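You operate a simulated robot arm through the tools that you are given. There is no shell and no other tool. Be economical: measure what you need, move in short steps, check, and stop when the job is done.

Carry out the task below with a simulated robot arm. There is one attempt and no reset: what you move stays moved.

TASK
Push the tool drawer shut. Fetch the card with a purple tab and set it on the top of the pipe duct. Take the blue brush and put it on the bed of the tipping cradle. Put the teal tube on the bed of the tipping cradle. Fetch the yellow nozzle and set it on the top of the carrier plate. Turn the pressure dial to 1 bar. Take the short green divider and leave it on the wash again bay of the steel table. Put the box marked "Seals" from the top of the steel ledge on the dry again bay of the steel table and the box that says "Blocks" on the top of the turn table. Any order will do. Set down upright: teal tube, yellow nozzle, short green divider.

Only the result counts: the job must be done as asked and must still hold three seconds after the hand-in. Knocking over, shifting, dropping, spilling or breaking anything else fails it. A push-on lid holds only when it is set on centred and level and pressed home; a screw cap is set on level and turned clockwise until tight.

THE ROBOT
A 7-joint arm with a fingered hand on a trunk, on a base that drives. Base frame: it is fixed to the floor where the robot stands at the start and does not move with it; the origin is under the middle of the robot, x ahead of it, y to its left, z up. Lengths are in cm, angles in rad, forces in N, time in s.
With the tool pointing down near the work surface it reaches from about 48 to 90 cm from the robot's upright axis, wherever it stands. Its first joint turns from -2.496 to 2.496 rad. Places, roughly: bed of the tipping cradle [610, 10, 90]; blue brush (15x7x9 cm) [380, 20, 90]; card with a purple tab [300, 50, 150]; dry again bay of the steel table [670, -30, 80]; pale grey box, teal box [425, -50, 100]; pressure dial [440, -20, 90]; short green divider (17x6x12 cm) [470, -40, 90]; teal tube (5x5x8 cm) [370, -10, 90]; tool drawer [110, 20, 50]; top of the carrier plate [580, -250, 90]; top of the pipe duct (15x96 cm) [226, 86, 142]; top of the turn table [660, -320, 90]; wash again bay of the steel table [700, -50, 80]; yellow nozzle (5x3x5 cm) [410, 0, 90]. Payload 3 kg.
The tool frame sits at the grasp point between the pads (the TCP): z along the fingers, y along the line on which they close. The tips reach 2.6 cm beyond it. Largest opening 14.8 cm; the body of the gripper starts 7.3 cm behind the TCP. The gripper is a hand of 3 fingers: y runs from the thumb to the fingers, the wrist lies at [0, 0, -22.9] in the tool frame.
Orientation is told as [roll, pitch, yaw] about the base's x, y, z axes, in that order, counted from this pose: with the fingers straight down and closing along the base's y, the tool's x points along the base's -x, its y along +y and its z along -z.

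THE INTERFACE
- The arm moves only by the tool step_arm. Its argument "plan" is a list of rows, each an object of numbers (a shift or turn left out is 0): "wx", "wy", "wz": the turn, a rotation vector about the tool's x, y, z in units of 5 degrees (1.0 is 5 degrees); "x", "y", "z": the shift along the tool's x, y, z in units of 50 mm (1.0 is 50 mm). In form: [{"wx": .., "wy": .., "wz": .., "x": .., "y": .., "z": ..}, ...]. A call has 1 to 20 rows; each row shifts and turns the commanded pose from where the row before left it, along the tool's axes as they then stand. A call with a number of a shift or a turn outside -1 to 1 is refused whole. Each row takes 0.2 s and may step no farther than 5 cm and 0.15 rad from the row before; otherwise, the whole call is refused. A pose out of reach is approached as far as the arm can. The call stops where the force on the tool passes 40 N (or 10 N more than at its start, if that is more) or the arm is blocked; 0.2 s more then pass. In this call time passes only in rows, and 0.2 s behind the last. It gives the time, the measured TCP pose, the force on the tool (base axes), the opening and the grip force at its end, in the units of the frame above (readings bear some noise), with the torque about the TCP (base axes, N m) and any sound that the robot's microphone picked up.
- Cameras (640 x 400 px; columns grow to the right, rows downward): "scene" is now at [13.92, 1.22, 172.94]; the picture's right is [0.16, -0.99, 0.00], its down [-0.83, -0.14, -0.54] and it looks along [0.53, 0.09, -0.84] (base axes); focal length 254 px, centre (320, 200). "wrist" rides on the gripper at [6.8, -3.9, -9] in the tool frame; the picture's right is [0.50, 0.87, 0.00], its down [-0.66, 0.38, -0.65] and it looks along [-0.57, 0.33, 0.76] (tool axes); focal length 222 px, centre (320, 200). There is no depth. A picture from a camera that has moved, and an enlarged one, comes with that camera's place and axes in the base frame and with its lens. The place of the scene camera against the robot may be out by one fixed shift of up to 1.2 cm in any direction.
- capture(camera): a new picture of that camera. It takes no simulated time.
- raise_lower(by): slides the trunk up (or, below 0, down) by that many cm; the arm and the scene camera ride with it, the base frame stays. It gives what a move gives, with no picture.
- base_move(legs): drives the robot by 1 to 6 legs, each [ahead, left, turn to the left] in cm, cm and rad, along the robot's own axes; the way and the turn of a leg run together, so that a leg with both is an arc; at most 150 cm and 3.142 rad a leg. The arm and the cameras ride along, it lands a little off, and it stops where it bumps. It gives what a move gives.
- finger_targets(finger1, finger2, thumb_bend): sets how far each is bent, from 0 (flat) to 1 (curled in); at 0.3 the hand is open as for a grip, at 0.7 the pads meet at the TCP. One left out holds its place. A second passes; each finger stops where it meets its share of the squeeze, and holds until it gets a number again. It is the only way to open and close the hand. It gives what a move gives, with no picture; readings hold the bend of each and the force on the fingers (four entries, about 0 where the hand has none), thumb and palm.
- aim_head(pan, tilt): turns the head with the scene camera to pan (to the left, within 1.501 rad either way) and tilt (down, from -0.506 to 1.204), counted from straight ahead of the robot. It gives what a move gives.
- zoom(camera, box): a new picture of the part [left, top, right, bottom] of that camera's present view, enlarged. It takes no simulated time.
- sign_off(): hands the job in; it is judged then, once.

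Work in short steps. Places have to be worked out from the pictures, the camera data and where the tool is seen: move nearer, look again, correct. Check each grasp and each placing, and mend what went wrong. You have 483 turns and 228 pictures in all, those below and enlarged ones among them. Open the gripper and draw the arm clear of the work before you hand the job in, unless the task says otherwise.

The tools are called after ">>>" by a JSON object that holds its "fn" and its "kwargs". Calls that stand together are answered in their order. step_arm: Moves the arm, as the interface text tells. Its arguments: {"type":"object","properties":{"plan":{"type":"array","items":{"type":"object","properties":{"wx":{"type":"number"},"wy":{"type":"number"},"wz":{"type":"number"},"x":{"type":"number"},"y":{"type":"number"},"z":{"type":"number"}}}}},"required":["plan"]} The other tools are called the same way: raise_lower (by) slides the trunk up or down; finger_targets (finger1, finger2, thumb_bend) moves the fingers one by one; base_move (legs) drives the base; aim_head (pan, tilt) turns the head that bears the scene camera; capture (camera) takes a picture; zoom (camera, box) takes an enlarged picture of a part of a camera's view; sign_off () hands the job in.

At the start:

```text
time: 0.0
tool_pos: [65.3, 15.65, 86.49]
ee_rot: [0.0, 0.001, 0.001]
ft_force: [-0.2, -0.5, 0.4]
moment: [0.02, -0.03, 0.0]
gripper_width: 14.78
grasp_force: 0.1
shape: jaw
bend: [0.3, 0.3, 0.3]
finger forces: [0.0, 0.0, 0.0, 0.0, 0.1, 0.0]
trunk travel left (down, up): [-67.5, 21.5]
robot x, y, heading: [0.23, -0.04, 0.002]
head pan, tilt: [0.162, 1.004]
```

scene: 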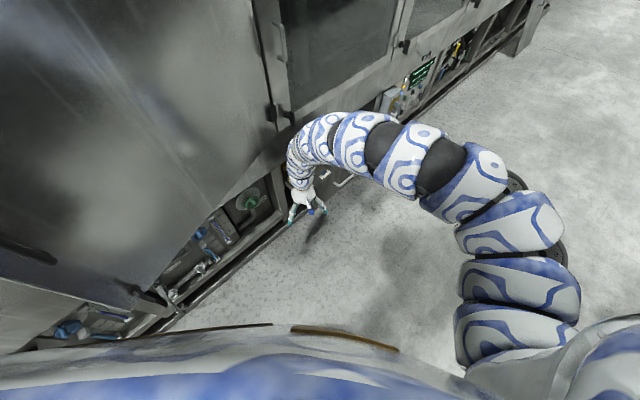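
wrist: 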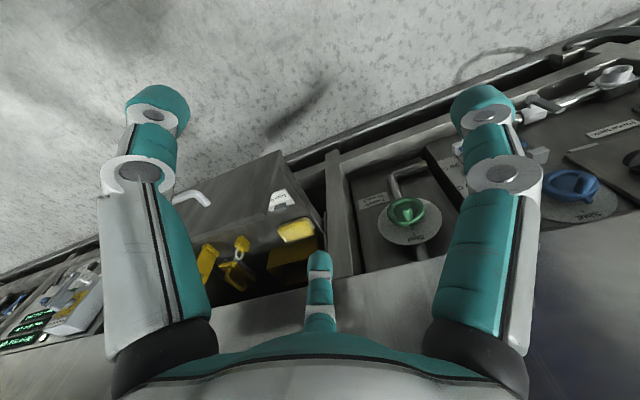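

The first pictures show a tall cabinet with a lower shelf and a drawer. I'll look straight ahead and to both sides first.

>>> {"fn": "aim_head", "kwargs": {"pan": 0, "tilt": 0.35}}

>>> {"fn": "capture", "kwargs": {"camera": "scene"}}

>>> {"fn": "aim_head", "kwargs": {"pan": 0.9, "tilt": 0.35}}

>>> {"fn": "capture", "kwargs": {"camera": "scene"}}

>>> {"fn": "aim_head", "kwargs": {"pan": -0.7, "tilt": 0.35}}

>>> {"fn": "capture", "kwargs": {"camera": "scene"}}

```text
time: 1.0
tool_pos: [65.23, 15.59, 86.59]
ee_rot: [0.001, 0.001, 0.0]
ft_force: [0.4, -0.3, 0.2]
moment: [-0.01, -0.03, -0.01]
gripper_width: 14.77
grasp_force: 0.1
shape: jaw
bend: [0.3, 0.3, 0.3]
finger forces: [0.0, 0.0, 0.0, 0.0, 0.0, 0.0]
trunk travel left (down, up): [-67.5, 21.5]
robot x, y, heading: [-0.0, 0.1, 0.002]
head pan, tilt: [0.0, 0.351]
```

```text
225 pictures are left
camera scene: at [16.38, 0.11, 178.43], right [0.0, -1.0, 0.0], down [-0.34, 0.0, -0.94], along [0.94, 0.0, -0.34], focal length 254 px, centre (320, 200)
```

scene: 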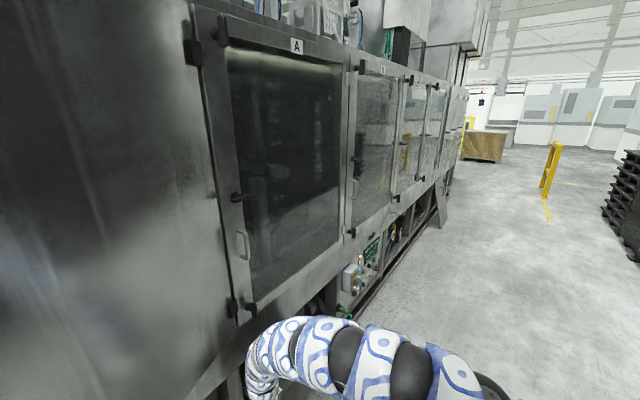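

```text
time: 2.2
tool_pos: [65.28, 15.56, 86.48]
ee_rot: [0.0, 0.0, 0.0]
ft_force: [-0.2, -0.1, 0.1]
moment: [0.05, 0.05, 0.0]
gripper_width: 14.8
grasp_force: 0.3
shape: jaw
bend: [0.3, 0.3, 0.3]
finger forces: [0.0, 0.1, 0.0, 0.0, 0.1, 0.0]
trunk travel left (down, up): [-67.5, 21.5]
robot x, y, heading: [0.09, -0.05, 0.003]
head pan, tilt: [0.901, 0.351]
```

```text
224 pictures are left
camera scene: at [12.86, 7.4, 178.44], right [0.78, -0.62, 0.0], down [-0.21, -0.27, -0.94], along [0.58, 0.74, -0.34], focal length 254 px, centre (320, 200)
```

scene: 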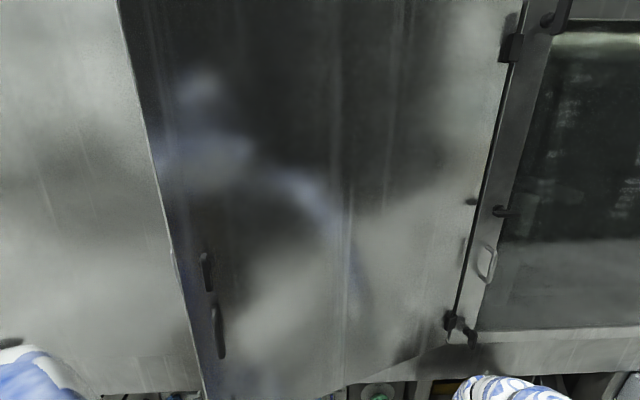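

```text
time: 3.9
tool_pos: [65.2, 15.5, 86.56]
ee_rot: [0.0, -0.002, 0.0]
ft_force: [-1.1, 0.4, -0.3]
moment: [-0.01, 0.01, 0.03]
gripper_width: 14.81
grasp_force: 0.0
shape: jaw
bend: [0.3, 0.3, 0.3]
finger forces: [0.1, 0.1, 0.0, 0.0, 0.0, 0.1]
trunk travel left (down, up): [-67.5, 21.5]
robot x, y, heading: [-0.03, -0.12, 0.003]
head pan, tilt: [-0.7, 0.351]
```

```text
223 pictures are left
camera scene: at [14.2, -5.89, 178.44], right [-0.64, -0.77, 0.0], down [-0.26, 0.22, -0.94], along [0.72, -0.6, -0.34], focal length 254 px, centre (320, 200)
```

scene: 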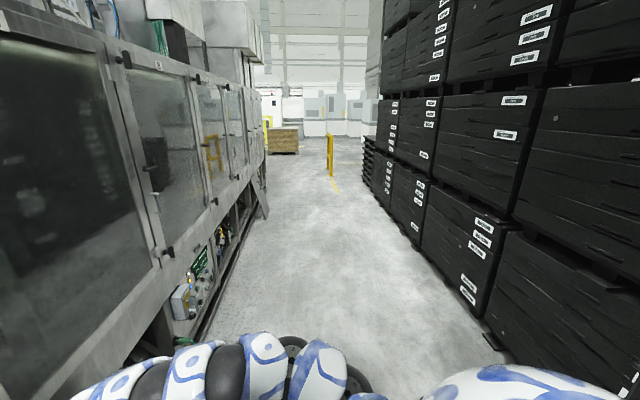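

The machine wall runs off obliquely. I'll look back down at the drawer, closer up.

>>> {"fn": "aim_head", "kwargs": {"pan": 0.1, "tilt": 0.9}}

>>> {"fn": "zoom", "kwargs": {"camera": "scene", "box": [220, 60, 460, 210]}}

>>> {"fn": "zoom", "kwargs": {"camera": "wrist", "box": [100, 50, 420, 300]}}

>>> {"fn": "aim_head", "kwargs": {"pan": -0.5, "tilt": 0.1}}

>>> {"fn": "zoom", "kwargs": {"camera": "scene", "box": [150, 50, 400, 300]}}

>>> {"fn": "aim_head", "kwargs": {"pan": 1.5, "tilt": 0.4}}

>>> {"fn": "capture", "kwargs": {"camera": "scene"}}

```text
time: 5.0
tool_pos: [65.24, 15.48, 86.61]
ee_rot: [0.0, -0.001, 0.0]
ft_force: [0.0, 0.4, -0.6]
moment: [0.0, 0.0, -0.01]
gripper_width: 14.81
grasp_force: 0.2
shape: jaw
bend: [0.3, 0.3, 0.3]
finger forces: [0.0, 0.0, 0.0, 0.0, 0.0, 0.0]
trunk travel left (down, up): [-67.5, 21.5]
robot x, y, heading: [0.09, -0.16, -0.005]
head pan, tilt: [0.099, 0.901]
```

```text
2.67 times, centred on (340, 135) of scene
camera zoom: at [14.59, 0.85, 173.69], right [0.1, -1.0, 0.0], down [-0.78, -0.08, -0.62], along [0.62, 0.06, -0.78], focal length 677 px, centre (267, 373)
```

zoom: 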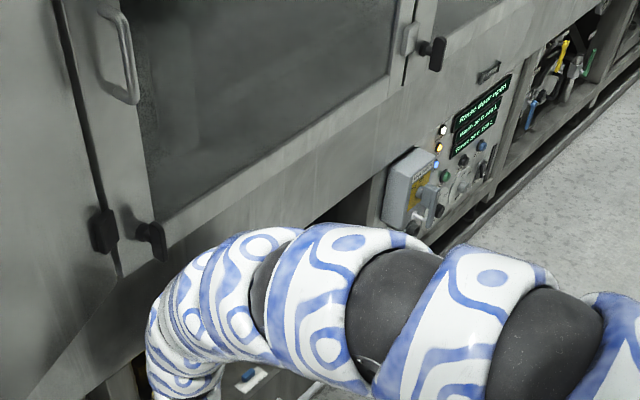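

```text
1.60 times, centred on (260, 175) of wrist
camera zoom: at [58.57, 11.65, 95.53], right [-0.5, 0.87, 0.0], down [0.66, 0.38, 0.65], along [0.57, 0.33, -0.76], focal length 355 px, centre (416, 240)
```

zoom: 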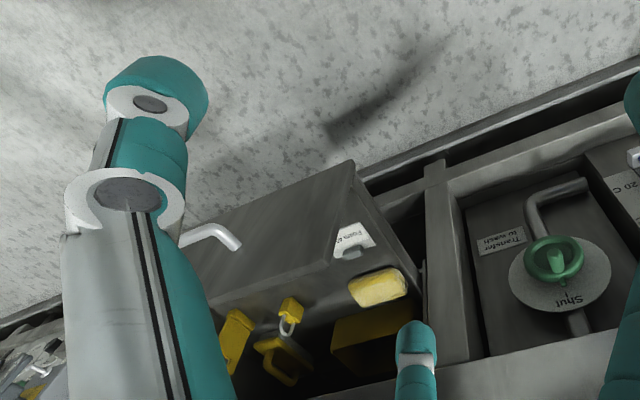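

```text
time: 6.2
tool_pos: [65.35, 15.66, 86.63]
ee_rot: [-0.001, -0.001, -0.001]
ft_force: [0.0, -0.1, 0.3]
moment: [0.01, -0.02, 0.02]
gripper_width: 14.8
grasp_force: 0.0
shape: jaw
bend: [0.3, 0.3, 0.3]
finger forces: [0.0, 0.0, 0.0, 0.0, 0.0, 0.0]
trunk travel left (down, up): [-67.5, 21.5]
robot x, y, heading: [0.12, -0.01, 0.004]
head pan, tilt: [-0.499, 0.099]
```

```text
1.60 times, centred on (275, 175) of scene
camera zoom: at [15.16, -4.3, 180.77], right [-0.48, -0.88, 0.0], down [-0.09, 0.05, -0.99], along [0.87, -0.48, -0.1], focal length 406 px, centre (392, 240)
```

zoom: 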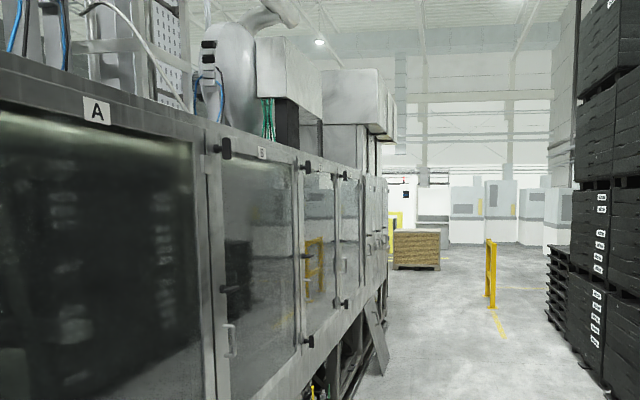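

```text
time: 8.1
tool_pos: [65.28, 15.56, 86.53]
ee_rot: [0.0, -0.002, 0.0]
ft_force: [-0.3, 0.6, 0.5]
moment: [-0.01, 0.03, 0.01]
gripper_width: 14.79
grasp_force: 0.0
shape: jaw
bend: [0.3, 0.3, 0.3]
finger forces: [0.0, 0.0, 0.0, 0.0, 0.0, 0.1]
trunk travel left (down, up): [-67.5, 21.5]
robot x, y, heading: [-0.11, -0.13, 0.006]
head pan, tilt: [1.499, 0.4]
```

```text
219 pictures are left
camera scene: at [7.74, 9.34, 177.99], right [1.0, -0.07, 0.0], down [-0.03, -0.39, -0.92], along [0.07, 0.92, -0.39], focal length 254 px, centre (320, 200)
```

scene: 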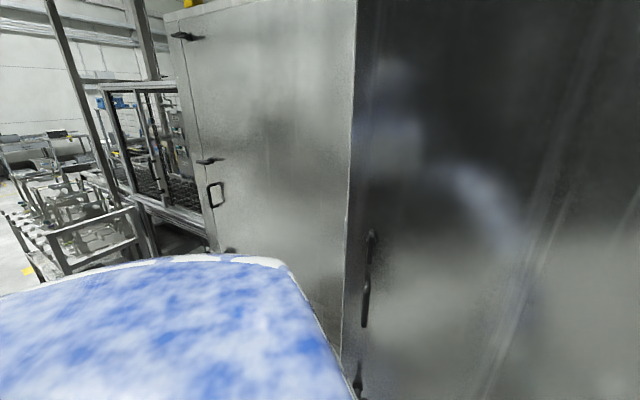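

Next I'll shift the arm aside to the right to open the head's view of the drawer.

>>> {"fn": "step_arm", "kwargs": {"plan": [{"y": -1}, {"y": -1}, {"y": -1}, {"y": -1}, {"y": -1}, {"y": -1}, {"y": -1}, {"y": -1}, {"y": -1}, {"y": -1}, {"y": -1}, {"y": -1}]}}

>>> {"fn": "aim_head", "kwargs": {"pan": 0.15, "tilt": 0.85}}

>>> {"fn": "capture", "kwargs": {"camera": "scene"}}

>>> {"fn": "aim_head", "kwargs": {"pan": 1.2, "tilt": 0.9}}

>>> {"fn": "capture", "kwargs": {"camera": "scene"}}

```text
time: 10.7
tool_pos: [73.67, -41.77, 86.05]
ee_rot: [-0.001, 0.0, 0.0]
ft_force: [-0.3, -0.1, -0.1]
moment: [0.02, 0.01, -0.01]
gripper_width: 14.78
grasp_force: 0.0
shape: jaw
bend: [0.3, 0.3, 0.3]
finger forces: [0.1, 0.1, 0.0, 0.0, 0.0, 0.0]
out of reach, approached as far as the arm can: row 1, 2, 3, 4, 5, 6, 7
trunk travel left (down, up): [-67.5, 21.5]
robot x, y, heading: [0.16, 0.13, -0.002]
head pan, tilt: [1.499, 0.4]
```

```text
time: 12.2
tool_pos: [73.58, -41.67, 86.06]
ee_rot: [-0.001, 0.0, 0.0]
ft_force: [-0.3, 0.5, -0.8]
moment: [0.04, 0.03, 0.0]
gripper_width: 14.82
grasp_force: 0.0
shape: jaw
bend: [0.3, 0.3, 0.3]
finger forces: [0.0, 0.0, 0.0, 0.1, 0.1, 0.0]
trunk travel left (down, up): [-67.5, 21.5]
robot x, y, heading: [0.04, 0.12, -0.001]
head pan, tilt: [0.15, 0.85]
```

```text
218 pictures are left
camera scene: at [14.8, 1.26, 174.07], right [0.15, -0.99, 0.0], down [-0.74, -0.11, -0.66], along [0.65, 0.1, -0.75], focal length 254 px, centre (320, 200)
```

scene: 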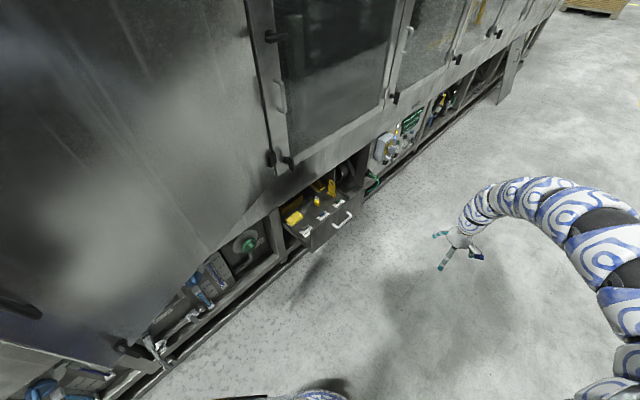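

```text
time: 13.5
tool_pos: [73.63, -41.6, 86.17]
ee_rot: [0.001, 0.001, -0.001]
ft_force: [-0.4, 1.2, 0.8]
moment: [0.03, 0.0, 0.01]
gripper_width: 14.81
grasp_force: 0.1
shape: jaw
bend: [0.3, 0.3, 0.3]
finger forces: [0.1, 0.0, 0.0, 0.1, 0.0, 0.1]
trunk travel left (down, up): [-67.5, 21.5]
robot x, y, heading: [-0.04, -0.09, -0.0]
head pan, tilt: [1.201, 0.901]
```

```text
217 pictures are left
camera scene: at [9.81, 7.12, 173.69], right [0.93, -0.36, 0.0], down [-0.28, -0.73, -0.62], along [0.23, 0.58, -0.78], focal length 254 px, centre (320, 200)
```

scene: 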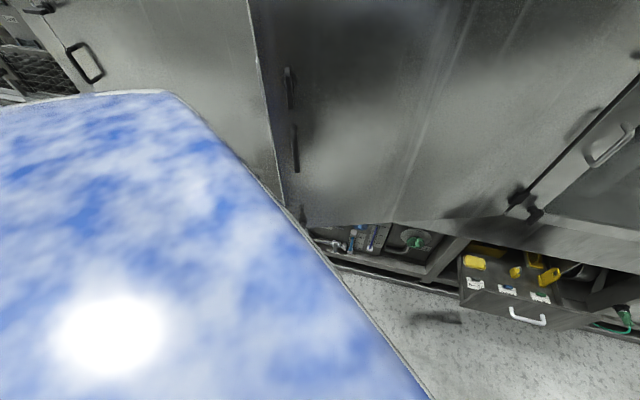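

The drawer stands open below window A. I'll zoom in to measure its front.

>>> {"fn": "aim_head", "kwargs": {"pan": 0.15, "tilt": 0.85}}

>>> {"fn": "zoom", "kwargs": {"camera": "scene", "box": [260, 150, 420, 270]}}

```text
time: 14.8
tool_pos: [73.55, -41.65, 86.16]
ee_rot: [-0.001, -0.003, -0.001]
ft_force: [-0.4, -0.2, -0.3]
moment: [0.01, 0.02, -0.01]
gripper_width: 14.77
grasp_force: 0.1
shape: jaw
bend: [0.3, 0.3, 0.3]
finger forces: [0.0, 0.0, 0.0, 0.0, 0.1, 0.1]
trunk travel left (down, up): [-67.5, 21.5]
robot x, y, heading: [-0.12, -0.1, 0.003]
head pan, tilt: [0.15, 0.85]
```

```text
3.33 times, centred on (340, 210) of scene
camera zoom: at [14.8, 1.26, 174.07], right [0.15, -0.99, 0.0], down [-0.74, -0.11, -0.66], along [0.65, 0.1, -0.75], focal length 847 px, centre (253, 167)
```

zoom: 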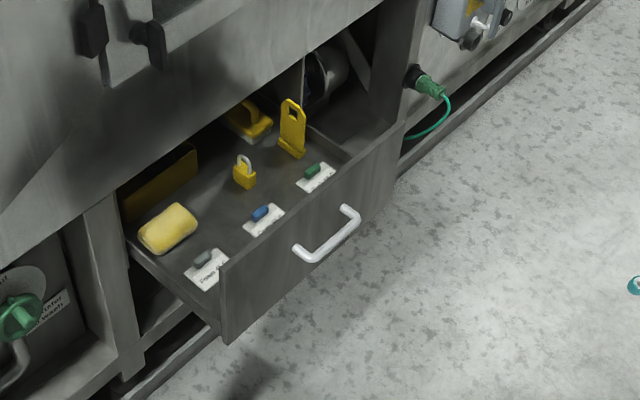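

Triangulating, the drawer front's top edge runs from about (87,17) to (120,-9) at z≈68, and the wall's inward normal points along heading 0.915. I'll centre the arm, then drive to face the drawer squarely.

>>> {"fn": "step_arm", "kwargs": {"plan": [{"y": 0.93, "x": 0.3}, {"y": 0.93, "x": 0.3}, {"y": 0.93, "x": 0.3}, {"y": 0.93, "x": 0.3}, {"y": 0.93, "x": 0.3}, {"y": 0.93, "x": 0.3}, {"y": 0.93, "x": 0.3}, {"y": 0.93, "x": 0.3}, {"y": 0.93, "x": 0.3}]}}

>>> {"fn": "base_move", "kwargs": {"legs": [[56, -58, 0], [0, 0, 0.915]]}}

>>> {"fn": "aim_head", "kwargs": {"pan": 0, "tilt": 0.9}}

>>> {"fn": "capture", "kwargs": {"camera": "scene"}}

```text
time: 16.8
tool_pos: [70.92, -0.06, 85.96]
ee_rot: [0.0, 0.003, -0.001]
ft_force: [-0.6, 0.4, -0.9]
moment: [0.0, -0.01, -0.01]
gripper_width: 14.8
grasp_force: 0.1
shape: jaw
bend: [0.3, 0.3, 0.3]
finger forces: [0.1, 0.0, 0.0, 0.0, 0.1, 0.0]
out of reach, approached as far as the arm can: row 2, 3, 4, 5, 6, 7, 8
trunk travel left (down, up): [-67.5, 21.5]
robot x, y, heading: [0.44, 0.25, 0.002]
head pan, tilt: [0.15, 0.85]
```

```text
time: 23.5
tool_pos: [99.45, -1.41, 86.0]
ee_rot: [-0.002, 0.004, 0.921]
ft_force: [0.2, -0.3, -0.1]
moment: [0.01, 0.0, 0.03]
gripper_width: 14.81
grasp_force: 0.2
shape: jaw
bend: [0.3, 0.3, 0.3]
finger forces: [0.1, 0.0, 0.0, 0.1, 0.0, 0.0]
trunk travel left (down, up): [-67.5, 21.5]
robot x, y, heading: [56.35, -57.86, 0.918]
head pan, tilt: [0.15, 0.85]
```

```text
time: 24.2
tool_pos: [99.31, -1.48, 86.03]
ee_rot: [-0.001, 0.004, 0.92]
ft_force: [-0.2, -1.2, 0.2]
moment: [0.01, -0.01, 0.0]
gripper_width: 14.79
grasp_force: 0.0
shape: jaw
bend: [0.3, 0.3, 0.3]
finger forces: [0.1, 0.0, 0.1, 0.0, 0.1, 0.0]
trunk travel left (down, up): [-67.5, 21.5]
robot x, y, heading: [56.19, -57.96, 0.919]
head pan, tilt: [0.0, 0.901]
```

```text
215 pictures are left
camera scene: at [64.73, -45.27, 173.68], right [0.8, -0.61, 0.0], down [-0.47, -0.62, -0.62], along [0.38, 0.49, -0.78], focal length 254 px, centre (320, 200)
```

scene: 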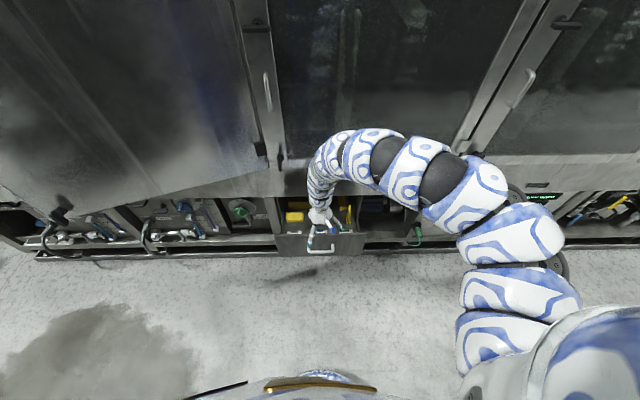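

The robot faces the drawer squarely. I'll close the hand and pitch it forward towards horizontal.

>>> {"fn": "finger_targets", "kwargs": {"finger1": 0.7, "finger2": 0.7, "thumb_bend": 0.7}}

>>> {"fn": "step_arm", "kwargs": {"plan": [{"wy": -1}, {"wy": -1}, {"wy": -1}, {"wy": -1}, {"wy": -1}, {"wy": -1}, {"wy": -1}, {"wy": -1}, {"wy": -1}, {"wy": -1}, {"wy": -1}, {"wy": -1}, {"wy": -1}, {"wy": -1}, {"wy": -1}, {"wy": -1}]}}

```text
time: 25.2
tool_pos: [99.49, -1.52, 85.9]
ee_rot: [-0.002, 0.004, 0.919]
ft_force: [-0.4, 1.1, -0.6]
moment: [-0.03, -0.01, 0.0]
gripper_width: 0.03
grasp_force: 0.0
shape: fingers
bend: [0.69, 0.69, 0.7]
finger forces: [0.1, 0.0, 0.1, 0.1, 0.0, 0.0]
trunk travel left (down, up): [-67.5, 21.5]
robot x, y, heading: [56.41, -57.82, 0.919]
head pan, tilt: [0.0, 0.901]
```

```text
time: 28.6
tool_pos: [98.74, 15.24, 91.96]
ee_rot: [-0.006, -0.601, 0.921]
ft_force: [0.5, 0.4, -0.1]
moment: [0.0, -0.01, -0.02]
gripper_width: 0.0
grasp_force: 0.0
shape: fingers
bend: [0.69, 0.69, 0.7]
finger forces: [0.1, 0.0, 0.0, 0.0, 0.0, 0.0]
out of reach, approached as far as the arm can: row 1, 2, 3, 4, 5, 6, 7, 8, 9, 10, 11, 12, 13, 14, 15, 16
trunk travel left (down, up): [-67.5, 21.5]
robot x, y, heading: [56.32, -57.81, 0.924]
head pan, tilt: [0.0, 0.901]
```

The pitch is limited because the arm is folded too close. I'll back the base 20 cm and carry on pitching.

>>> {"fn": "base_move", "kwargs": {"legs": [[-22, 0, 0]]}}

>>> {"fn": "step_arm", "kwargs": {"plan": [{"wy": -1, "z": 0.4}, {"wy": -1, "z": 0.4}, {"wy": -1, "z": 0.4}, {"wy": -1, "z": 0.4}]}}

```text
time: 30.3
tool_pos: [85.38, -2.48, 92.02]
ee_rot: [-0.005, -0.6, 0.92]
ft_force: [-0.5, 0.0, 0.1]
moment: [0.02, -0.03, 0.02]
gripper_width: 0.02
grasp_force: 0.1
shape: fingers
bend: [0.69, 0.69, 0.7]
finger forces: [0.0, 0.0, 0.1, 0.0, 0.1, 0.1]
trunk travel left (down, up): [-67.5, 21.5]
robot x, y, heading: [43.06, -74.99, 0.92]
head pan, tilt: [0.0, 0.901]
```

```text
time: 31.3
tool_pos: [88.72, 2.0, 86.24]
ee_rot: [-0.008, -0.952, 0.927]
ft_force: [-1.4, -0.1, -0.4]
moment: [0.19, -0.22, -0.11]
gripper_width: 0.01
grasp_force: 0.1
shape: fingers
bend: [0.69, 0.69, 0.7]
finger forces: [0.1, 0.1, 0.0, 0.0, 0.0, 0.0]
trunk travel left (down, up): [-67.5, 21.5]
robot x, y, heading: [42.72, -74.91, 0.918]
head pan, tilt: [0.0, 0.901]
```

The pitch works now. I'll finish pitching, shift to the drawer's centre line, and lower the trunk so the tips hit the front below the handle (z≈54).

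>>> {"fn": "step_arm", "kwargs": {"plan": [{"wy": -1, "y": -0.4}, {"wy": -1, "y": -0.4}, {"wy": -1, "y": -0.4}, {"wy": -1, "y": -0.4}, {"wy": -1, "y": -0.4}]}}

>>> {"fn": "raise_lower", "kwargs": {"by": -31}}

>>> {"fn": "capture", "kwargs": {"camera": "scene"}}

>>> {"fn": "capture", "kwargs": {"camera": "wrist"}}

```text
time: 32.5
tool_pos: [96.54, -4.21, 85.97]
ee_rot: [-0.018, -1.384, 0.937]
ft_force: [0.5, -0.2, 0.0]
moment: [-0.01, 0.04, -0.01]
gripper_width: 0.0
grasp_force: 0.0
shape: fingers
bend: [0.69, 0.69, 0.7]
finger forces: [0.0, 0.0, 0.1, 0.1, 0.0, 0.1]
trunk travel left (down, up): [-67.5, 21.5]
robot x, y, heading: [42.76, -75.32, 0.918]
head pan, tilt: [0.0, 0.901]
```

```text
time: 35.6
tool_pos: [96.57, -4.22, 54.96]
ee_rot: [-0.021, -1.385, 0.939]
ft_force: [-0.1, 0.9, 0.3]
moment: [0.0, 0.01, 0.0]
gripper_width: 0.0
grasp_force: 0.0
shape: fingers
bend: [0.69, 0.69, 0.7]
finger forces: [0.1, 0.1, 0.0, 0.0, 0.1, 0.0]
trunk travel left (down, up): [-36.5, 52.5]
robot x, y, heading: [43.24, -75.28, 0.921]
head pan, tilt: [0.0, 0.901]
```

```text
214 pictures are left
camera scene: at [51.39, -62.8, 142.69], right [0.8, -0.61, 0.0], down [-0.48, -0.62, -0.62], along [0.38, 0.49, -0.78], focal length 254 px, centre (320, 200)
```

scene: 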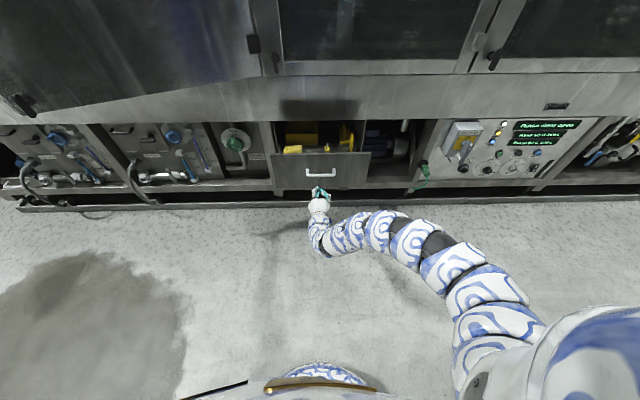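

```text
213 pictures are left
camera wrist: at [93.63, -14.68, 49.99], right [-0.74, 0.45, -0.49], down [-0.62, -0.18, 0.76], along [0.25, 0.87, 0.42], focal length 222 px, centre (320, 200)
```

wrist: 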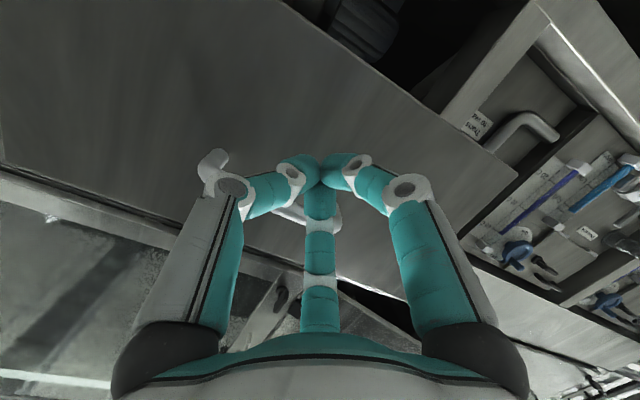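

The tips face the drawer centre, just below the handle. I'll push ahead in small rows.

>>> {"fn": "step_arm", "kwargs": {"plan": [{"z": 0.4}, {"z": 0.4}, {"z": 0.4}, {"z": 0.4}, {"z": 0.3}, {"z": 0.3}, {"z": 0.3}, {"z": 0.3}, {"z": 0.3}, {"z": 0.3}, {"z": 0.3}, {"z": 0.3}]}}

>>> {"fn": "capture", "kwargs": {"camera": "scene"}}

```text
time: 38.2
tool_pos: [104.01, 6.15, 53.5]
ee_rot: [-0.017, -1.385, 0.937]
ft_force: [-0.7, -0.5, 0.2]
moment: [0.04, -0.02, 0.0]
gripper_width: 0.02
grasp_force: 0.0
shape: fingers
bend: [0.69, 0.7, 0.7]
finger forces: [0.0, 0.0, 0.0, 0.0, 0.0, 0.1]
out of reach, approached as far as the arm can: row 8, 9, 10, 11, 12
trunk travel left (down, up): [-36.5, 52.5]
robot x, y, heading: [42.98, -75.27, 0.918]
head pan, tilt: [0.0, 0.901]
```

```text
212 pictures are left
camera scene: at [51.37, -62.79, 142.69], right [0.8, -0.61, 0.0], down [-0.47, -0.62, -0.62], along [0.38, 0.49, -0.78], focal length 254 px, centre (320, 200)
```

scene: 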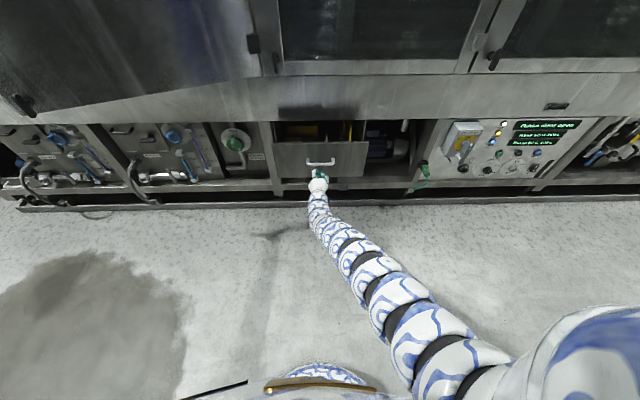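

The drawer moves and the arm ran out of reach. I'll pull the tool back, drive 20 cm closer, then push again.

>>> {"fn": "step_arm", "kwargs": {"plan": [{"z": -0.9}, {"z": -0.9}, {"z": -0.9}, {"z": -0.9}, {"z": -0.9}]}}

>>> {"fn": "base_move", "kwargs": {"legs": [[19, 0, 0]]}}

>>> {"fn": "step_arm", "kwargs": {"plan": [{"z": 0.4}, {"z": 0.4}, {"z": 0.3}, {"z": 0.3}, {"z": 0.3}, {"z": 0.3}, {"z": 0.3}, {"z": 0.3}, {"z": 0.3}, {"z": 0.3}]}}

>>> {"fn": "capture", "kwargs": {"camera": "scene"}}

```text
time: 39.6
tool_pos: [136.29, -73.14, 58.18]
ee_rot: [0.032, -1.391, -0.249]
ft_force: [0.2, 0.1, 0.6]
moment: [-0.02, 0.0, 0.0]
gripper_width: 0.03
grasp_force: 0.1
shape: fingers
bend: [0.69, 0.7, 0.7]
finger forces: [0.0, 0.1, 0.1, 0.0, 0.1, 0.1]
trunk travel left (down, up): [-36.5, 52.5]
robot x, y, heading: [43.0, -75.41, 0.918]
head pan, tilt: [0.0, 0.901]
stopped in row 5: the arm was blocked; the commanded pose is now the measured one
```

```text
time: 41.1
tool_pos: [147.71, -57.8, 57.98]
ee_rot: [0.035, -1.391, -0.248]
ft_force: [0.6, 0.7, -0.2]
moment: [0.01, -0.01, 0.02]
gripper_width: 0.04
grasp_force: 0.0
shape: fingers
bend: [0.69, 0.7, 0.7]
finger forces: [0.1, 0.1, 0.0, 0.2, 0.1, 0.1]
trunk travel left (down, up): [-36.5, 52.5]
robot x, y, heading: [54.28, -60.53, 0.919]
head pan, tilt: [0.0, 0.901]
```

```text
time: 43.5
tool_pos: [162.67, -52.94, 55.43]
ee_rot: [0.029, -1.394, -0.148]
ft_force: [-0.8, 0.6, 0.0]
moment: [0.02, 0.03, -0.03]
gripper_width: 0.0
grasp_force: 0.1
shape: fingers
bend: [0.69, 0.7, 0.7]
finger forces: [0.1, 0.0, 0.1, 0.0, 0.0, 0.1]
trunk travel left (down, up): [-36.5, 52.5]
robot x, y, heading: [54.52, -60.37, 0.916]
head pan, tilt: [0.0, 0.901]
stopped in row 10: the arm was blocked; the commanded pose is now the measured one
```

```text
211 pictures are left
camera scene: at [62.83, -47.55, 142.67], right [0.8, -0.61, 0.0], down [-0.48, -0.62, -0.62], along [0.38, 0.49, -0.78], focal length 254 px, centre (320, 200)
```

scene: 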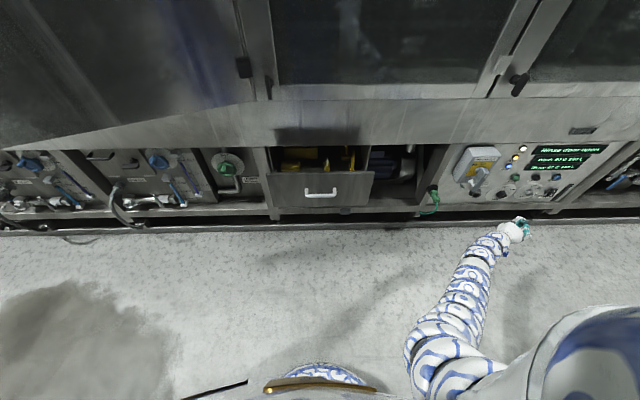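

The arm swung sideways out of a singular pose and is now near the control panel. I'll back the base off and look before going on.

>>> {"fn": "base_move", "kwargs": {"legs": [[-15, 0, 0]]}}

>>> {"fn": "capture", "kwargs": {"camera": "scene"}}

```text
time: 44.9
tool_pos: [153.35, -65.26, 55.37]
ee_rot: [0.031, -1.393, -0.148]
ft_force: [-0.4, 0.0, -0.1]
moment: [0.02, -0.04, 0.0]
gripper_width: 0.0
grasp_force: 0.1
shape: fingers
bend: [0.69, 0.7, 0.7]
finger forces: [0.1, 0.0, 0.0, 0.1, 0.0, 0.1]
trunk travel left (down, up): [-36.5, 52.5]
robot x, y, heading: [45.14, -72.42, 0.923]
head pan, tilt: [0.0, 0.901]
```

```text
210 pictures are left
camera scene: at [53.54, -59.94, 142.68], right [0.8, -0.61, 0.0], down [-0.47, -0.62, -0.62], along [0.38, 0.49, -0.78], focal length 254 px, centre (320, 200)
```

scene: 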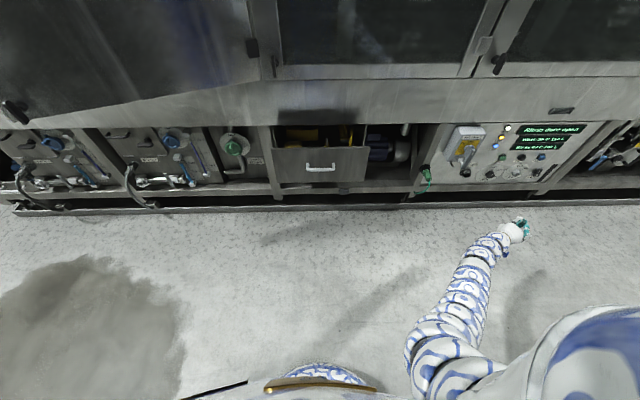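

The swing touched nothing. I'll bring the hand back round in front of the robot, stepping along an arc.

>>> {"fn": "step_arm", "kwargs": {"plan": [{"wx": -0.68, "z": -0.74, "y": 0.54}, {"wx": -0.68, "z": -0.7, "y": 0.58}, {"wx": -0.68, "z": -0.67, "y": 0.62}, {"wx": -0.68, "z": -0.63, "y": 0.66}, {"wx": -0.68, "z": -0.59, "y": 0.7}, {"wx": -0.68, "z": -0.55, "y": 0.73}]}}

```text
time: 46.3
tool_pos: [133.41, -46.4, 59.3]
ee_rot: [0.387, -1.394, -0.148]
ft_force: [-1.4, -0.8, 0.1]
moment: [0.0, -0.01, 0.0]
gripper_width: 0.0
grasp_force: 0.1
shape: fingers
bend: [0.69, 0.7, 0.7]
finger forces: [0.1, 0.1, 0.0, 0.1, 0.0, 0.0]
trunk travel left (down, up): [-36.5, 52.5]
robot x, y, heading: [44.75, -72.09, 0.923]
head pan, tilt: [0.0, 0.901]
```

That is on track. Continuing the arc.

>>> {"fn": "step_arm", "kwargs": {"plan": [{"wx": -0.68, "z": -0.51, "y": 0.77}, {"wx": -0.68, "z": -0.46, "y": 0.79}, {"wx": -0.68, "z": -0.41, "y": 0.82}, {"wx": -0.68, "z": -0.36, "y": 0.84}, {"wx": -0.68, "z": -0.31, "y": 0.86}, {"wx": -0.68, "z": -0.26, "y": 0.88}]}}

>>> {"fn": "step_arm", "kwargs": {"plan": [{"wx": -0.68, "z": -0.2, "y": 0.9}, {"wx": -0.68, "z": -0.15, "y": 0.91}, {"wx": -0.68, "z": -0.1, "y": 0.91}, {"wx": -0.68, "z": -0.05, "y": 0.92}, {"wx": -0.68, "z": 0, "y": 0.92}, {"wx": -0.68, "z": 0, "y": 0.92}]}}

>>> {"fn": "capture", "kwargs": {"camera": "scene"}}

```text
time: 47.7
tool_pos: [113.8, -27.82, 63.31]
ee_rot: [0.748, -1.395, -0.152]
ft_force: [0.9, -0.5, -0.9]
moment: [-0.01, 0.0, 0.02]
gripper_width: 0.02
grasp_force: 0.1
shape: fingers
bend: [0.69, 0.7, 0.7]
finger forces: [0.1, 0.0, 0.0, 0.0, 0.1, 0.0]
trunk travel left (down, up): [-36.5, 52.5]
robot x, y, heading: [44.9, -72.31, 0.918]
head pan, tilt: [0.0, 0.901]
```

```text
time: 49.1
tool_pos: [93.72, -9.28, 67.35]
ee_rot: [1.098, -1.393, -0.148]
ft_force: [-0.3, 0.5, -0.1]
moment: [-0.01, -0.01, 0.0]
gripper_width: 0.0
grasp_force: 0.1
shape: fingers
bend: [0.69, 0.7, 0.7]
finger forces: [0.0, 0.0, 0.1, 0.0, 0.1, 0.1]
trunk travel left (down, up): [-36.5, 52.5]
robot x, y, heading: [45.6, -72.75, 0.92]
head pan, tilt: [0.0, 0.901]
```

```text
209 pictures are left
camera scene: at [53.53, -59.96, 142.68], right [0.8, -0.61, 0.0], down [-0.47, -0.62, -0.62], along [0.38, 0.49, -0.78], focal length 254 px, centre (320, 200)
```

scene: 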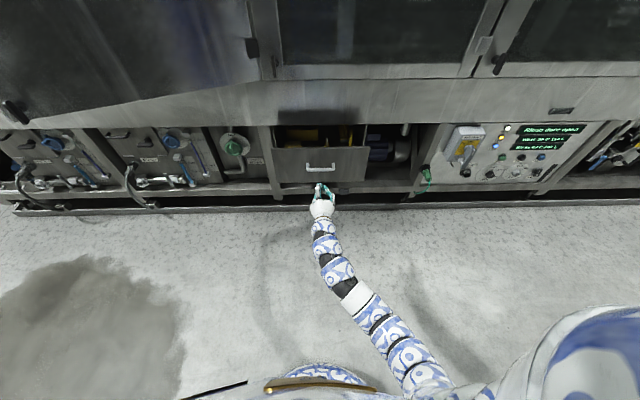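

The hand is ahead again. I'll lower 12 cm, drive 17 cm closer and push.

>>> {"fn": "raise_lower", "kwargs": {"by": -12}}

>>> {"fn": "base_move", "kwargs": {"legs": [[17, 0, 0]]}}

>>> {"fn": "step_arm", "kwargs": {"plan": [{"z": 0.4}, {"z": 0.4}, {"z": 0.4}, {"z": 0.4}, {"z": 0.4}]}}

>>> {"fn": "capture", "kwargs": {"camera": "scene"}}

```text
time: 50.6
tool_pos: [93.73, -9.41, 55.5]
ee_rot: [1.1, -1.394, -0.152]
ft_force: [-0.3, 0.0, 0.9]
moment: [-0.02, 0.0, 0.0]
gripper_width: 0.0
grasp_force: 0.1
shape: fingers
bend: [0.69, 0.7, 0.7]
finger forces: [0.0, 0.0, 0.0, 0.0, 0.0, 0.1]
trunk travel left (down, up): [-24.5, 64.5]
robot x, y, heading: [44.98, -72.44, 0.921]
head pan, tilt: [0.0, 0.901]
```

```text
time: 52.0
tool_pos: [104.0, 3.99, 55.49]
ee_rot: [1.101, -1.391, -0.154]
ft_force: [-0.3, 0.5, 0.3]
moment: [0.0, -0.01, 0.01]
gripper_width: 0.03
grasp_force: 0.1
shape: fingers
bend: [0.69, 0.7, 0.7]
finger forces: [0.1, 0.0, 0.0, 0.1, 0.0, 0.0]
trunk travel left (down, up): [-24.5, 64.5]
robot x, y, heading: [55.24, -58.82, 0.922]
head pan, tilt: [0.0, 0.901]
```

```text
time: 53.2
tool_pos: [109.94, 12.21, 54.6]
ee_rot: [1.099, -1.392, -0.15]
ft_force: [-0.4, 0.2, 0.1]
moment: [0.0, 0.04, 0.02]
gripper_width: 0.03
grasp_force: 0.0
shape: fingers
bend: [0.69, 0.7, 0.7]
finger forces: [0.0, 0.0, 0.0, 0.1, 0.0, 0.0]
trunk travel left (down, up): [-24.5, 64.5]
robot x, y, heading: [55.32, -59.03, 0.919]
head pan, tilt: [0.0, 0.901]
```

```text
208 pictures are left
camera scene: at [63.76, -46.55, 130.68], right [0.8, -0.61, 0.0], down [-0.48, -0.62, -0.62], along [0.38, 0.49, -0.78], focal length 254 px, centre (320, 200)
```

scene: 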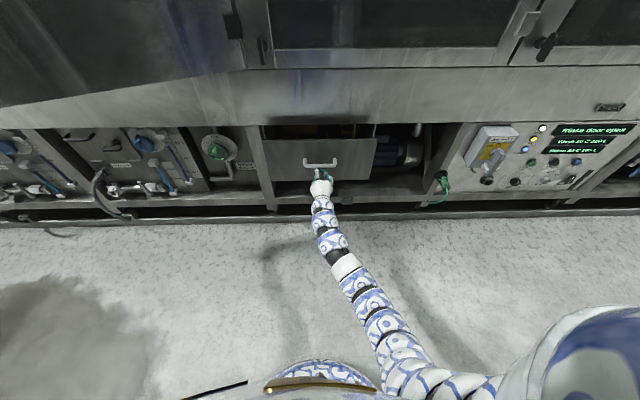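

The drawer is closing. I'll keep pushing until it stops.

>>> {"fn": "step_arm", "kwargs": {"plan": [{"z": 0.3}, {"z": 0.3}, {"z": 0.3}, {"z": 0.3}, {"z": 0.3}, {"z": 0.3}]}}

>>> {"fn": "capture", "kwargs": {"camera": "scene"}}

```text
time: 54.6
tool_pos: [115.04, 19.46, 53.98]
ee_rot: [1.107, -1.392, -0.156]
ft_force: [-0.6, -1.1, -0.3]
moment: [0.01, 0.01, -0.01]
gripper_width: 0.01
grasp_force: 0.0
shape: fingers
bend: [0.69, 0.7, 0.7]
finger forces: [0.1, 0.0, 0.0, 0.0, 0.0, 0.1]
trunk travel left (down, up): [-24.5, 64.5]
robot x, y, heading: [55.28, -58.87, 0.922]
head pan, tilt: [0.0, 0.901]
```

```text
207 pictures are left
camera scene: at [63.75, -46.55, 130.68], right [0.8, -0.61, 0.0], down [-0.48, -0.62, -0.62], along [0.38, 0.49, -0.78], focal length 254 px, centre (320, 200)
```

scene: 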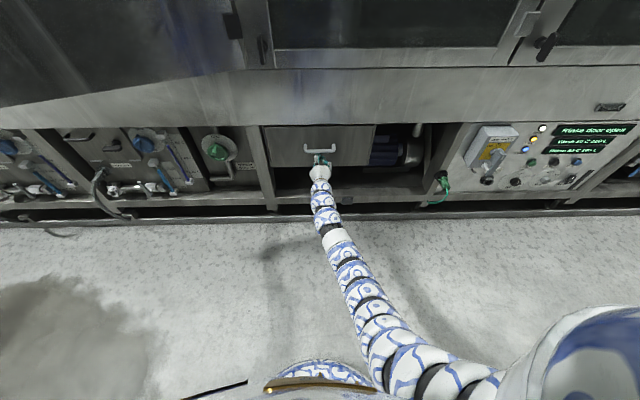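

It is nearly shut; pushing on.

>>> {"fn": "step_arm", "kwargs": {"plan": [{"z": 0.2}, {"z": 0.2}, {"z": 0.2}, {"z": 0.2}]}}

>>> {"fn": "zoom", "kwargs": {"camera": "scene", "box": [220, 80, 460, 230]}}

```text
time: 55.4
tool_pos: [116.26, 21.26, 53.5]
ee_rot: [1.09, -1.393, -0.143]
ft_force: [-13.1, -18.2, 5.5]
moment: [0.18, -0.14, 0.01]
gripper_width: 0.0
grasp_force: 16.2
shape: fingers
bend: [0.7, 0.71, 0.71]
finger forces: [7.1, 12.9, 0.0, 0.0, 12.9, 0.0]
trunk travel left (down, up): [-24.5, 64.5]
robot x, y, heading: [55.07, -58.9, 0.921]
head pan, tilt: [0.0, 0.901]
stopped in row 3: the force on the tool passed its limit at 57 N (the readings are from after the stop); the commanded pose is now the measured one
```

```text
2.67 times, centred on (340, 155) of scene
camera zoom: at [63.65, -46.73, 130.72], right [0.79, -0.61, 0.0], down [-0.48, -0.62, -0.62], along [0.38, 0.49, -0.78], focal length 677 px, centre (267, 320)
```

zoom: 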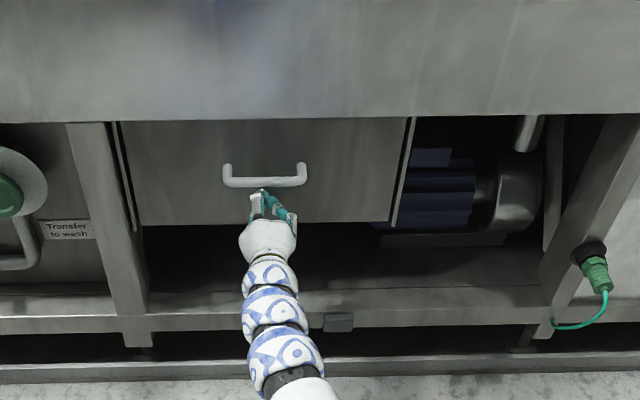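

The drawer is flush with its frame. I'll back off with the base, raise the trunk, and look along the wall both ways.

>>> {"fn": "base_move", "kwargs": {"legs": [[-35, 0, 0]]}}

>>> {"fn": "raise_lower", "kwargs": {"by": 43}}

>>> {"fn": "aim_head", "kwargs": {"pan": 1.5, "tilt": 0.25}}

>>> {"fn": "capture", "kwargs": {"camera": "scene"}}

>>> {"fn": "aim_head", "kwargs": {"pan": 0.0, "tilt": 0.4}}

>>> {"fn": "capture", "kwargs": {"camera": "scene"}}

```text
time: 57.6
tool_pos: [95.11, -6.31, 53.5]
ee_rot: [1.084, -1.391, -0.136]
ft_force: [-0.5, -0.4, -1.6]
moment: [-0.03, -0.02, -0.01]
gripper_width: 0.02
grasp_force: 0.1
shape: fingers
bend: [0.69, 0.7, 0.7]
finger forces: [0.0, 0.1, 0.0, 0.1, 0.1, 0.0]
trunk travel left (down, up): [-24.5, 64.5]
robot x, y, heading: [34.01, -86.7, 0.924]
head pan, tilt: [0.0, 0.901]
```

```text
refused: 43 is not a number from -40 to 40
```

```text
time: 59.2
tool_pos: [95.16, -6.36, 53.51]
ee_rot: [1.083, -1.391, -0.136]
ft_force: [0.1, -0.1, 0.1]
moment: [-0.04, -0.03, 0.02]
gripper_width: 0.03
grasp_force: 0.2
shape: fingers
bend: [0.69, 0.7, 0.7]
finger forces: [0.0, 0.0, 0.0, 0.0, 0.1, 0.0]
trunk travel left (down, up): [-24.5, 64.5]
robot x, y, heading: [34.08, -86.77, 0.921]
head pan, tilt: [1.499, 0.25]
```

```text
205 pictures are left
camera scene: at [31.04, -74.08, 136.38], right [0.66, 0.75, 0.0], down [0.19, -0.16, -0.97], along [-0.73, 0.64, -0.25], focal length 254 px, centre (320, 200)
```

scene: 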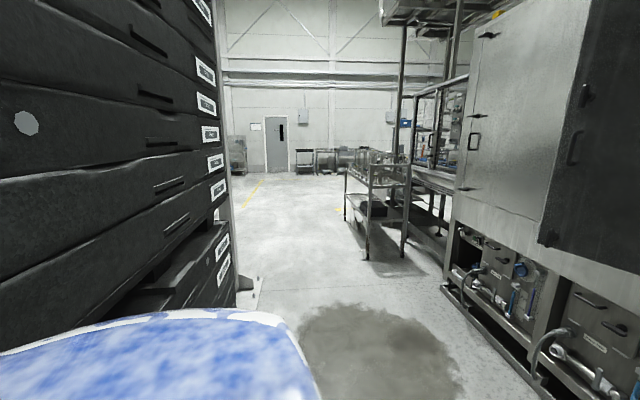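

```text
time: 60.8
tool_pos: [95.28, -6.31, 53.47]
ee_rot: [1.084, -1.392, -0.134]
ft_force: [0.1, 0.6, -0.1]
moment: [-0.03, -0.01, 0.01]
gripper_width: 0.0
grasp_force: 0.0
shape: fingers
bend: [0.69, 0.7, 0.7]
finger forces: [0.0, 0.0, 0.0, 0.0, 0.0, 0.0]
trunk travel left (down, up): [-24.5, 64.5]
robot x, y, heading: [33.75, -86.91, 0.918]
head pan, tilt: [0.0, 0.4]
```

```text
204 pictures are left
camera scene: at [43.65, -72.89, 134.99], right [0.8, -0.61, 0.0], down [-0.24, -0.31, -0.92], along [0.56, 0.73, -0.39], focal length 254 px, centre (320, 200)
```

scene: 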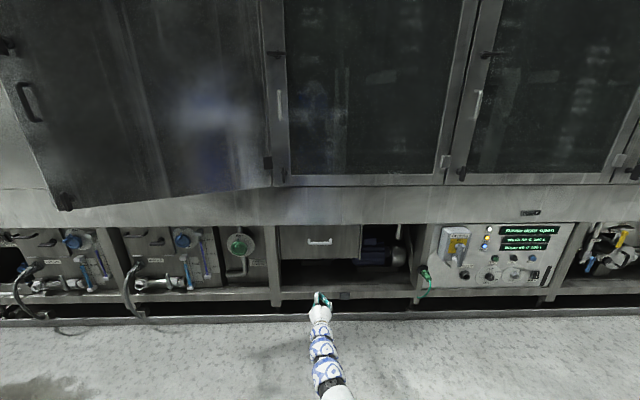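

The drawer is shut. Now I'll look along the far side, and raise the trunk.

>>> {"fn": "raise_lower", "kwargs": {"by": 40}}

>>> {"fn": "aim_head", "kwargs": {"pan": -1.3, "tilt": 0.25}}

>>> {"fn": "capture", "kwargs": {"camera": "scene"}}

>>> {"fn": "aim_head", "kwargs": {"pan": 1.5, "tilt": 0.25}}

>>> {"fn": "zoom", "kwargs": {"camera": "scene", "box": [280, 0, 560, 300]}}

```text
time: 64.7
tool_pos: [95.15, -6.4, 93.36]
ee_rot: [1.084, -1.393, -0.136]
ft_force: [-0.5, 0.0, -0.6]
moment: [-0.01, 0.02, 0.0]
gripper_width: 0.01
grasp_force: 0.0
shape: fingers
bend: [0.69, 0.7, 0.7]
finger forces: [0.0, 0.1, 0.1, 0.0, 0.1, 0.0]
trunk travel left (down, up): [-64.5, 24.5]
robot x, y, heading: [34.23, -86.81, 0.92]
head pan, tilt: [0.0, 0.4]
```

```text
time: 66.1
tool_pos: [95.15, -6.31, 93.43]
ee_rot: [1.083, -1.393, -0.135]
ft_force: [-0.3, 0.8, 0.6]
moment: [0.01, 0.02, 0.03]
gripper_width: 0.0
grasp_force: 0.1
shape: fingers
bend: [0.69, 0.7, 0.7]
finger forces: [0.0, 0.0, 0.1, 0.0, 0.1, 0.1]
trunk travel left (down, up): [-64.5, 24.5]
robot x, y, heading: [34.04, -86.95, 0.917]
head pan, tilt: [-1.3, 0.25]
```

```text
203 pictures are left
camera scene: at [46.72, -83.72, 176.38], right [-0.37, -0.93, 0.0], down [-0.23, 0.09, -0.97], along [0.9, -0.36, -0.25], focal length 254 px, centre (320, 200)
```

scene: 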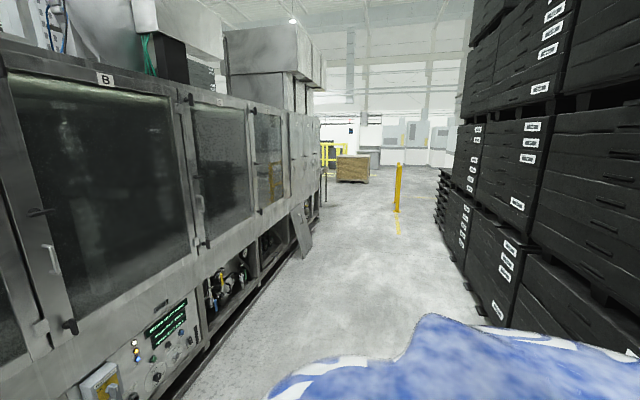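

```text
time: 68.6
tool_pos: [95.29, -6.43, 93.59]
ee_rot: [1.084, -1.395, -0.136]
ft_force: [-0.5, 0.8, 0.0]
moment: [-0.02, 0.01, 0.01]
gripper_width: 0.02
grasp_force: 0.0
shape: fingers
bend: [0.69, 0.7, 0.7]
finger forces: [0.1, 0.0, 0.1, 0.0, 0.0, 0.1]
trunk travel left (down, up): [-64.5, 24.5]
robot x, y, heading: [34.22, -86.65, 0.919]
head pan, tilt: [1.499, 0.25]
```

```text
1.33 times, centred on (420, 150) of scene
camera zoom: at [31.04, -74.08, 176.39], right [0.66, 0.75, 0.0], down [0.19, -0.16, -0.97], along [-0.73, 0.64, -0.25], focal length 339 px, centre (187, 267)
```

zoom: 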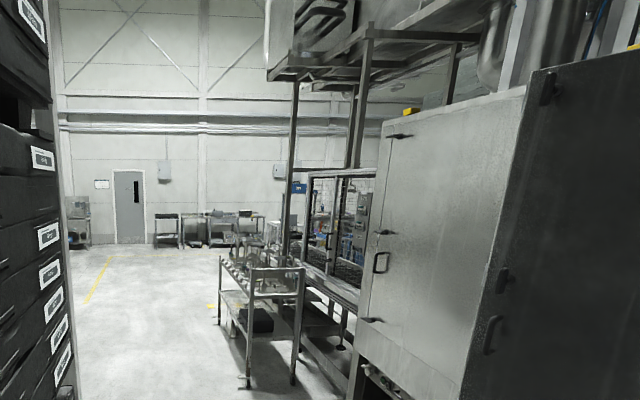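

Both ends could be passed, and the front aisle is clear towards the far end, where the carrier plate and turn table stand. I'll first fold the arm into a tool-down carrying pose.

>>> {"fn": "step_arm", "kwargs": {"plan": [{"wy": 1, "z": -0.5, "x": 0.1}, {"wy": 1, "z": -0.5, "x": 0.15}, {"wy": 1, "z": -0.5, "x": 0.2}, {"wy": 1, "z": -0.45, "x": 0.2}, {"wy": 1, "z": -0.4, "x": 0.25}, {"wy": 1, "z": -0.4, "x": 0.3}, {"wy": 1, "z": -0.35, "x": 0.35}, {"wy": 1, "z": -0.3, "x": 0.4}]}}

>>> {"fn": "step_arm", "kwargs": {"plan": [{"wy": 1, "z": -0.3, "x": 0.4}, {"wy": 1, "z": -0.25, "x": 0.4}, {"wy": 1, "z": -0.2, "x": 0.4}, {"wy": 1, "z": -0.15, "x": 0.4}, {"wy": 1, "z": -0.1, "x": 0.4}, {"wy": 1, "x": 0.4}, {"wy": 1, "x": 0.4}, {"wy": 1, "x": 0.3}]}}

>>> {"fn": "finger_targets", "kwargs": {"finger1": 0.3, "finger2": 0.3, "thumb_bend": 0.3}}

```text
time: 70.4
tool_pos: [83.1, -22.35, 90.88]
ee_rot: [0.222, -0.775, 0.785]
ft_force: [-0.3, -0.4, 0.2]
moment: [0.0, 0.03, 0.03]
gripper_width: 0.01
grasp_force: 0.1
shape: fingers
bend: [0.69, 0.7, 0.7]
finger forces: [0.0, 0.0, 0.1, 0.0, 0.1, 0.1]
trunk travel left (down, up): [-64.5, 24.5]
robot x, y, heading: [34.15, -86.94, 0.919]
head pan, tilt: [1.499, 0.25]
```

```text
time: 72.2
tool_pos: [73.03, -35.26, 87.51]
ee_rot: [0.16, -0.087, 0.928]
ft_force: [0.3, 0.0, -0.3]
moment: [0.01, -0.01, -0.02]
gripper_width: 0.0
grasp_force: 0.1
shape: fingers
bend: [0.69, 0.7, 0.7]
finger forces: [0.0, 0.0, 0.0, 0.0, 0.1, 0.1]
trunk travel left (down, up): [-64.5, 24.5]
robot x, y, heading: [33.98, -86.34, 0.921]
head pan, tilt: [1.499, 0.25]
```

```text
time: 73.2
tool_pos: [73.16, -35.26, 87.47]
ee_rot: [0.16, -0.089, 0.928]
ft_force: [0.7, -0.3, 0.2]
moment: [0.0, -0.03, -0.01]
gripper_width: 12.65
grasp_force: 0.0
shape: fingers
bend: [0.3, 0.3, 0.3]
finger forces: [0.1, 0.1, 0.0, 0.0, 0.0, 0.0]
trunk travel left (down, up): [-64.5, 24.5]
robot x, y, heading: [34.36, -86.8, 0.922]
head pan, tilt: [1.499, 0.25]
```

I'll level the tool, turn to face along the wall and drive about 3.6 m down the aisle.

>>> {"fn": "step_arm", "kwargs": {"plan": [{"wx": 0.92, "wy": 0.5}, {"wx": 0.92, "wy": 0.5}]}}

>>> {"fn": "base_move", "kwargs": {"legs": [[0, 0, -1.576], [150, 0, 0], [150, 0, 0], [50, 0, 0]]}}

>>> {"fn": "aim_head", "kwargs": {"pan": 0.5, "tilt": 0.35}}

>>> {"fn": "capture", "kwargs": {"camera": "scene"}}

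```text
time: 73.8
tool_pos: [73.06, -35.2, 87.53]
ee_rot: [-0.004, -0.002, 0.932]
ft_force: [-0.5, -0.3, -0.1]
moment: [0.0, -0.02, 0.0]
gripper_width: 12.65
grasp_force: 0.1
shape: fingers
bend: [0.3, 0.3, 0.3]
finger forces: [0.0, 0.0, 0.0, 0.0, 0.0, 0.0]
trunk travel left (down, up): [-64.5, 24.5]
robot x, y, heading: [34.0, -86.6, 0.921]
head pan, tilt: [1.499, 0.25]
```

```text
time: 94.7
tool_pos: [360.2, -343.68, 87.42]
ee_rot: [-0.003, -0.001, -0.665]
ft_force: [0.4, -1.0, 0.2]
moment: [0.03, 0.0, 0.0]
gripper_width: 12.68
grasp_force: 0.0
shape: fingers
bend: [0.3, 0.3, 0.3]
finger forces: [0.0, 0.0, 0.0, 0.0, 0.1, 0.0]
trunk travel left (down, up): [-64.5, 24.5]
robot x, y, heading: [309.81, -303.25, -0.679]
head pan, tilt: [1.499, 0.25]
```

```text
time: 96.0
tool_pos: [360.31, -343.72, 87.49]
ee_rot: [-0.003, -0.001, -0.666]
ft_force: [0.3, 0.4, 0.0]
moment: [0.02, 0.02, 0.0]
gripper_width: 12.63
grasp_force: 0.1
shape: fingers
bend: [0.3, 0.3, 0.3]
finger forces: [0.0, 0.1, 0.0, 0.0, 0.0, 0.1]
trunk travel left (down, up): [-64.5, 24.5]
robot x, y, heading: [309.65, -303.35, -0.678]
head pan, tilt: [0.499, 0.351]
```

```text
201 pictures are left
camera scene: at [324.31, -310.08, 175.44], right [-0.18, -0.98, 0.0], down [-0.34, 0.06, -0.94], along [0.92, -0.17, -0.34], focal length 254 px, centre (320, 200)
```

scene: 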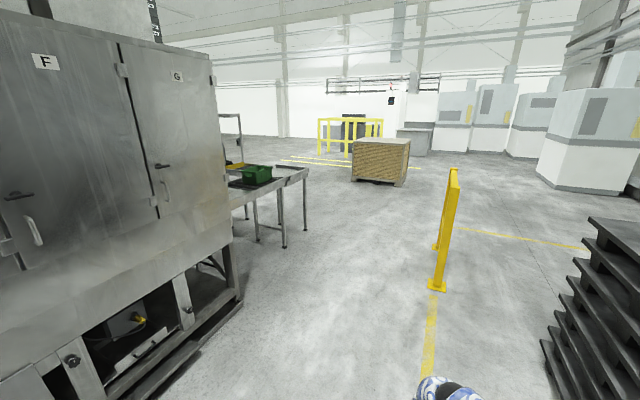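

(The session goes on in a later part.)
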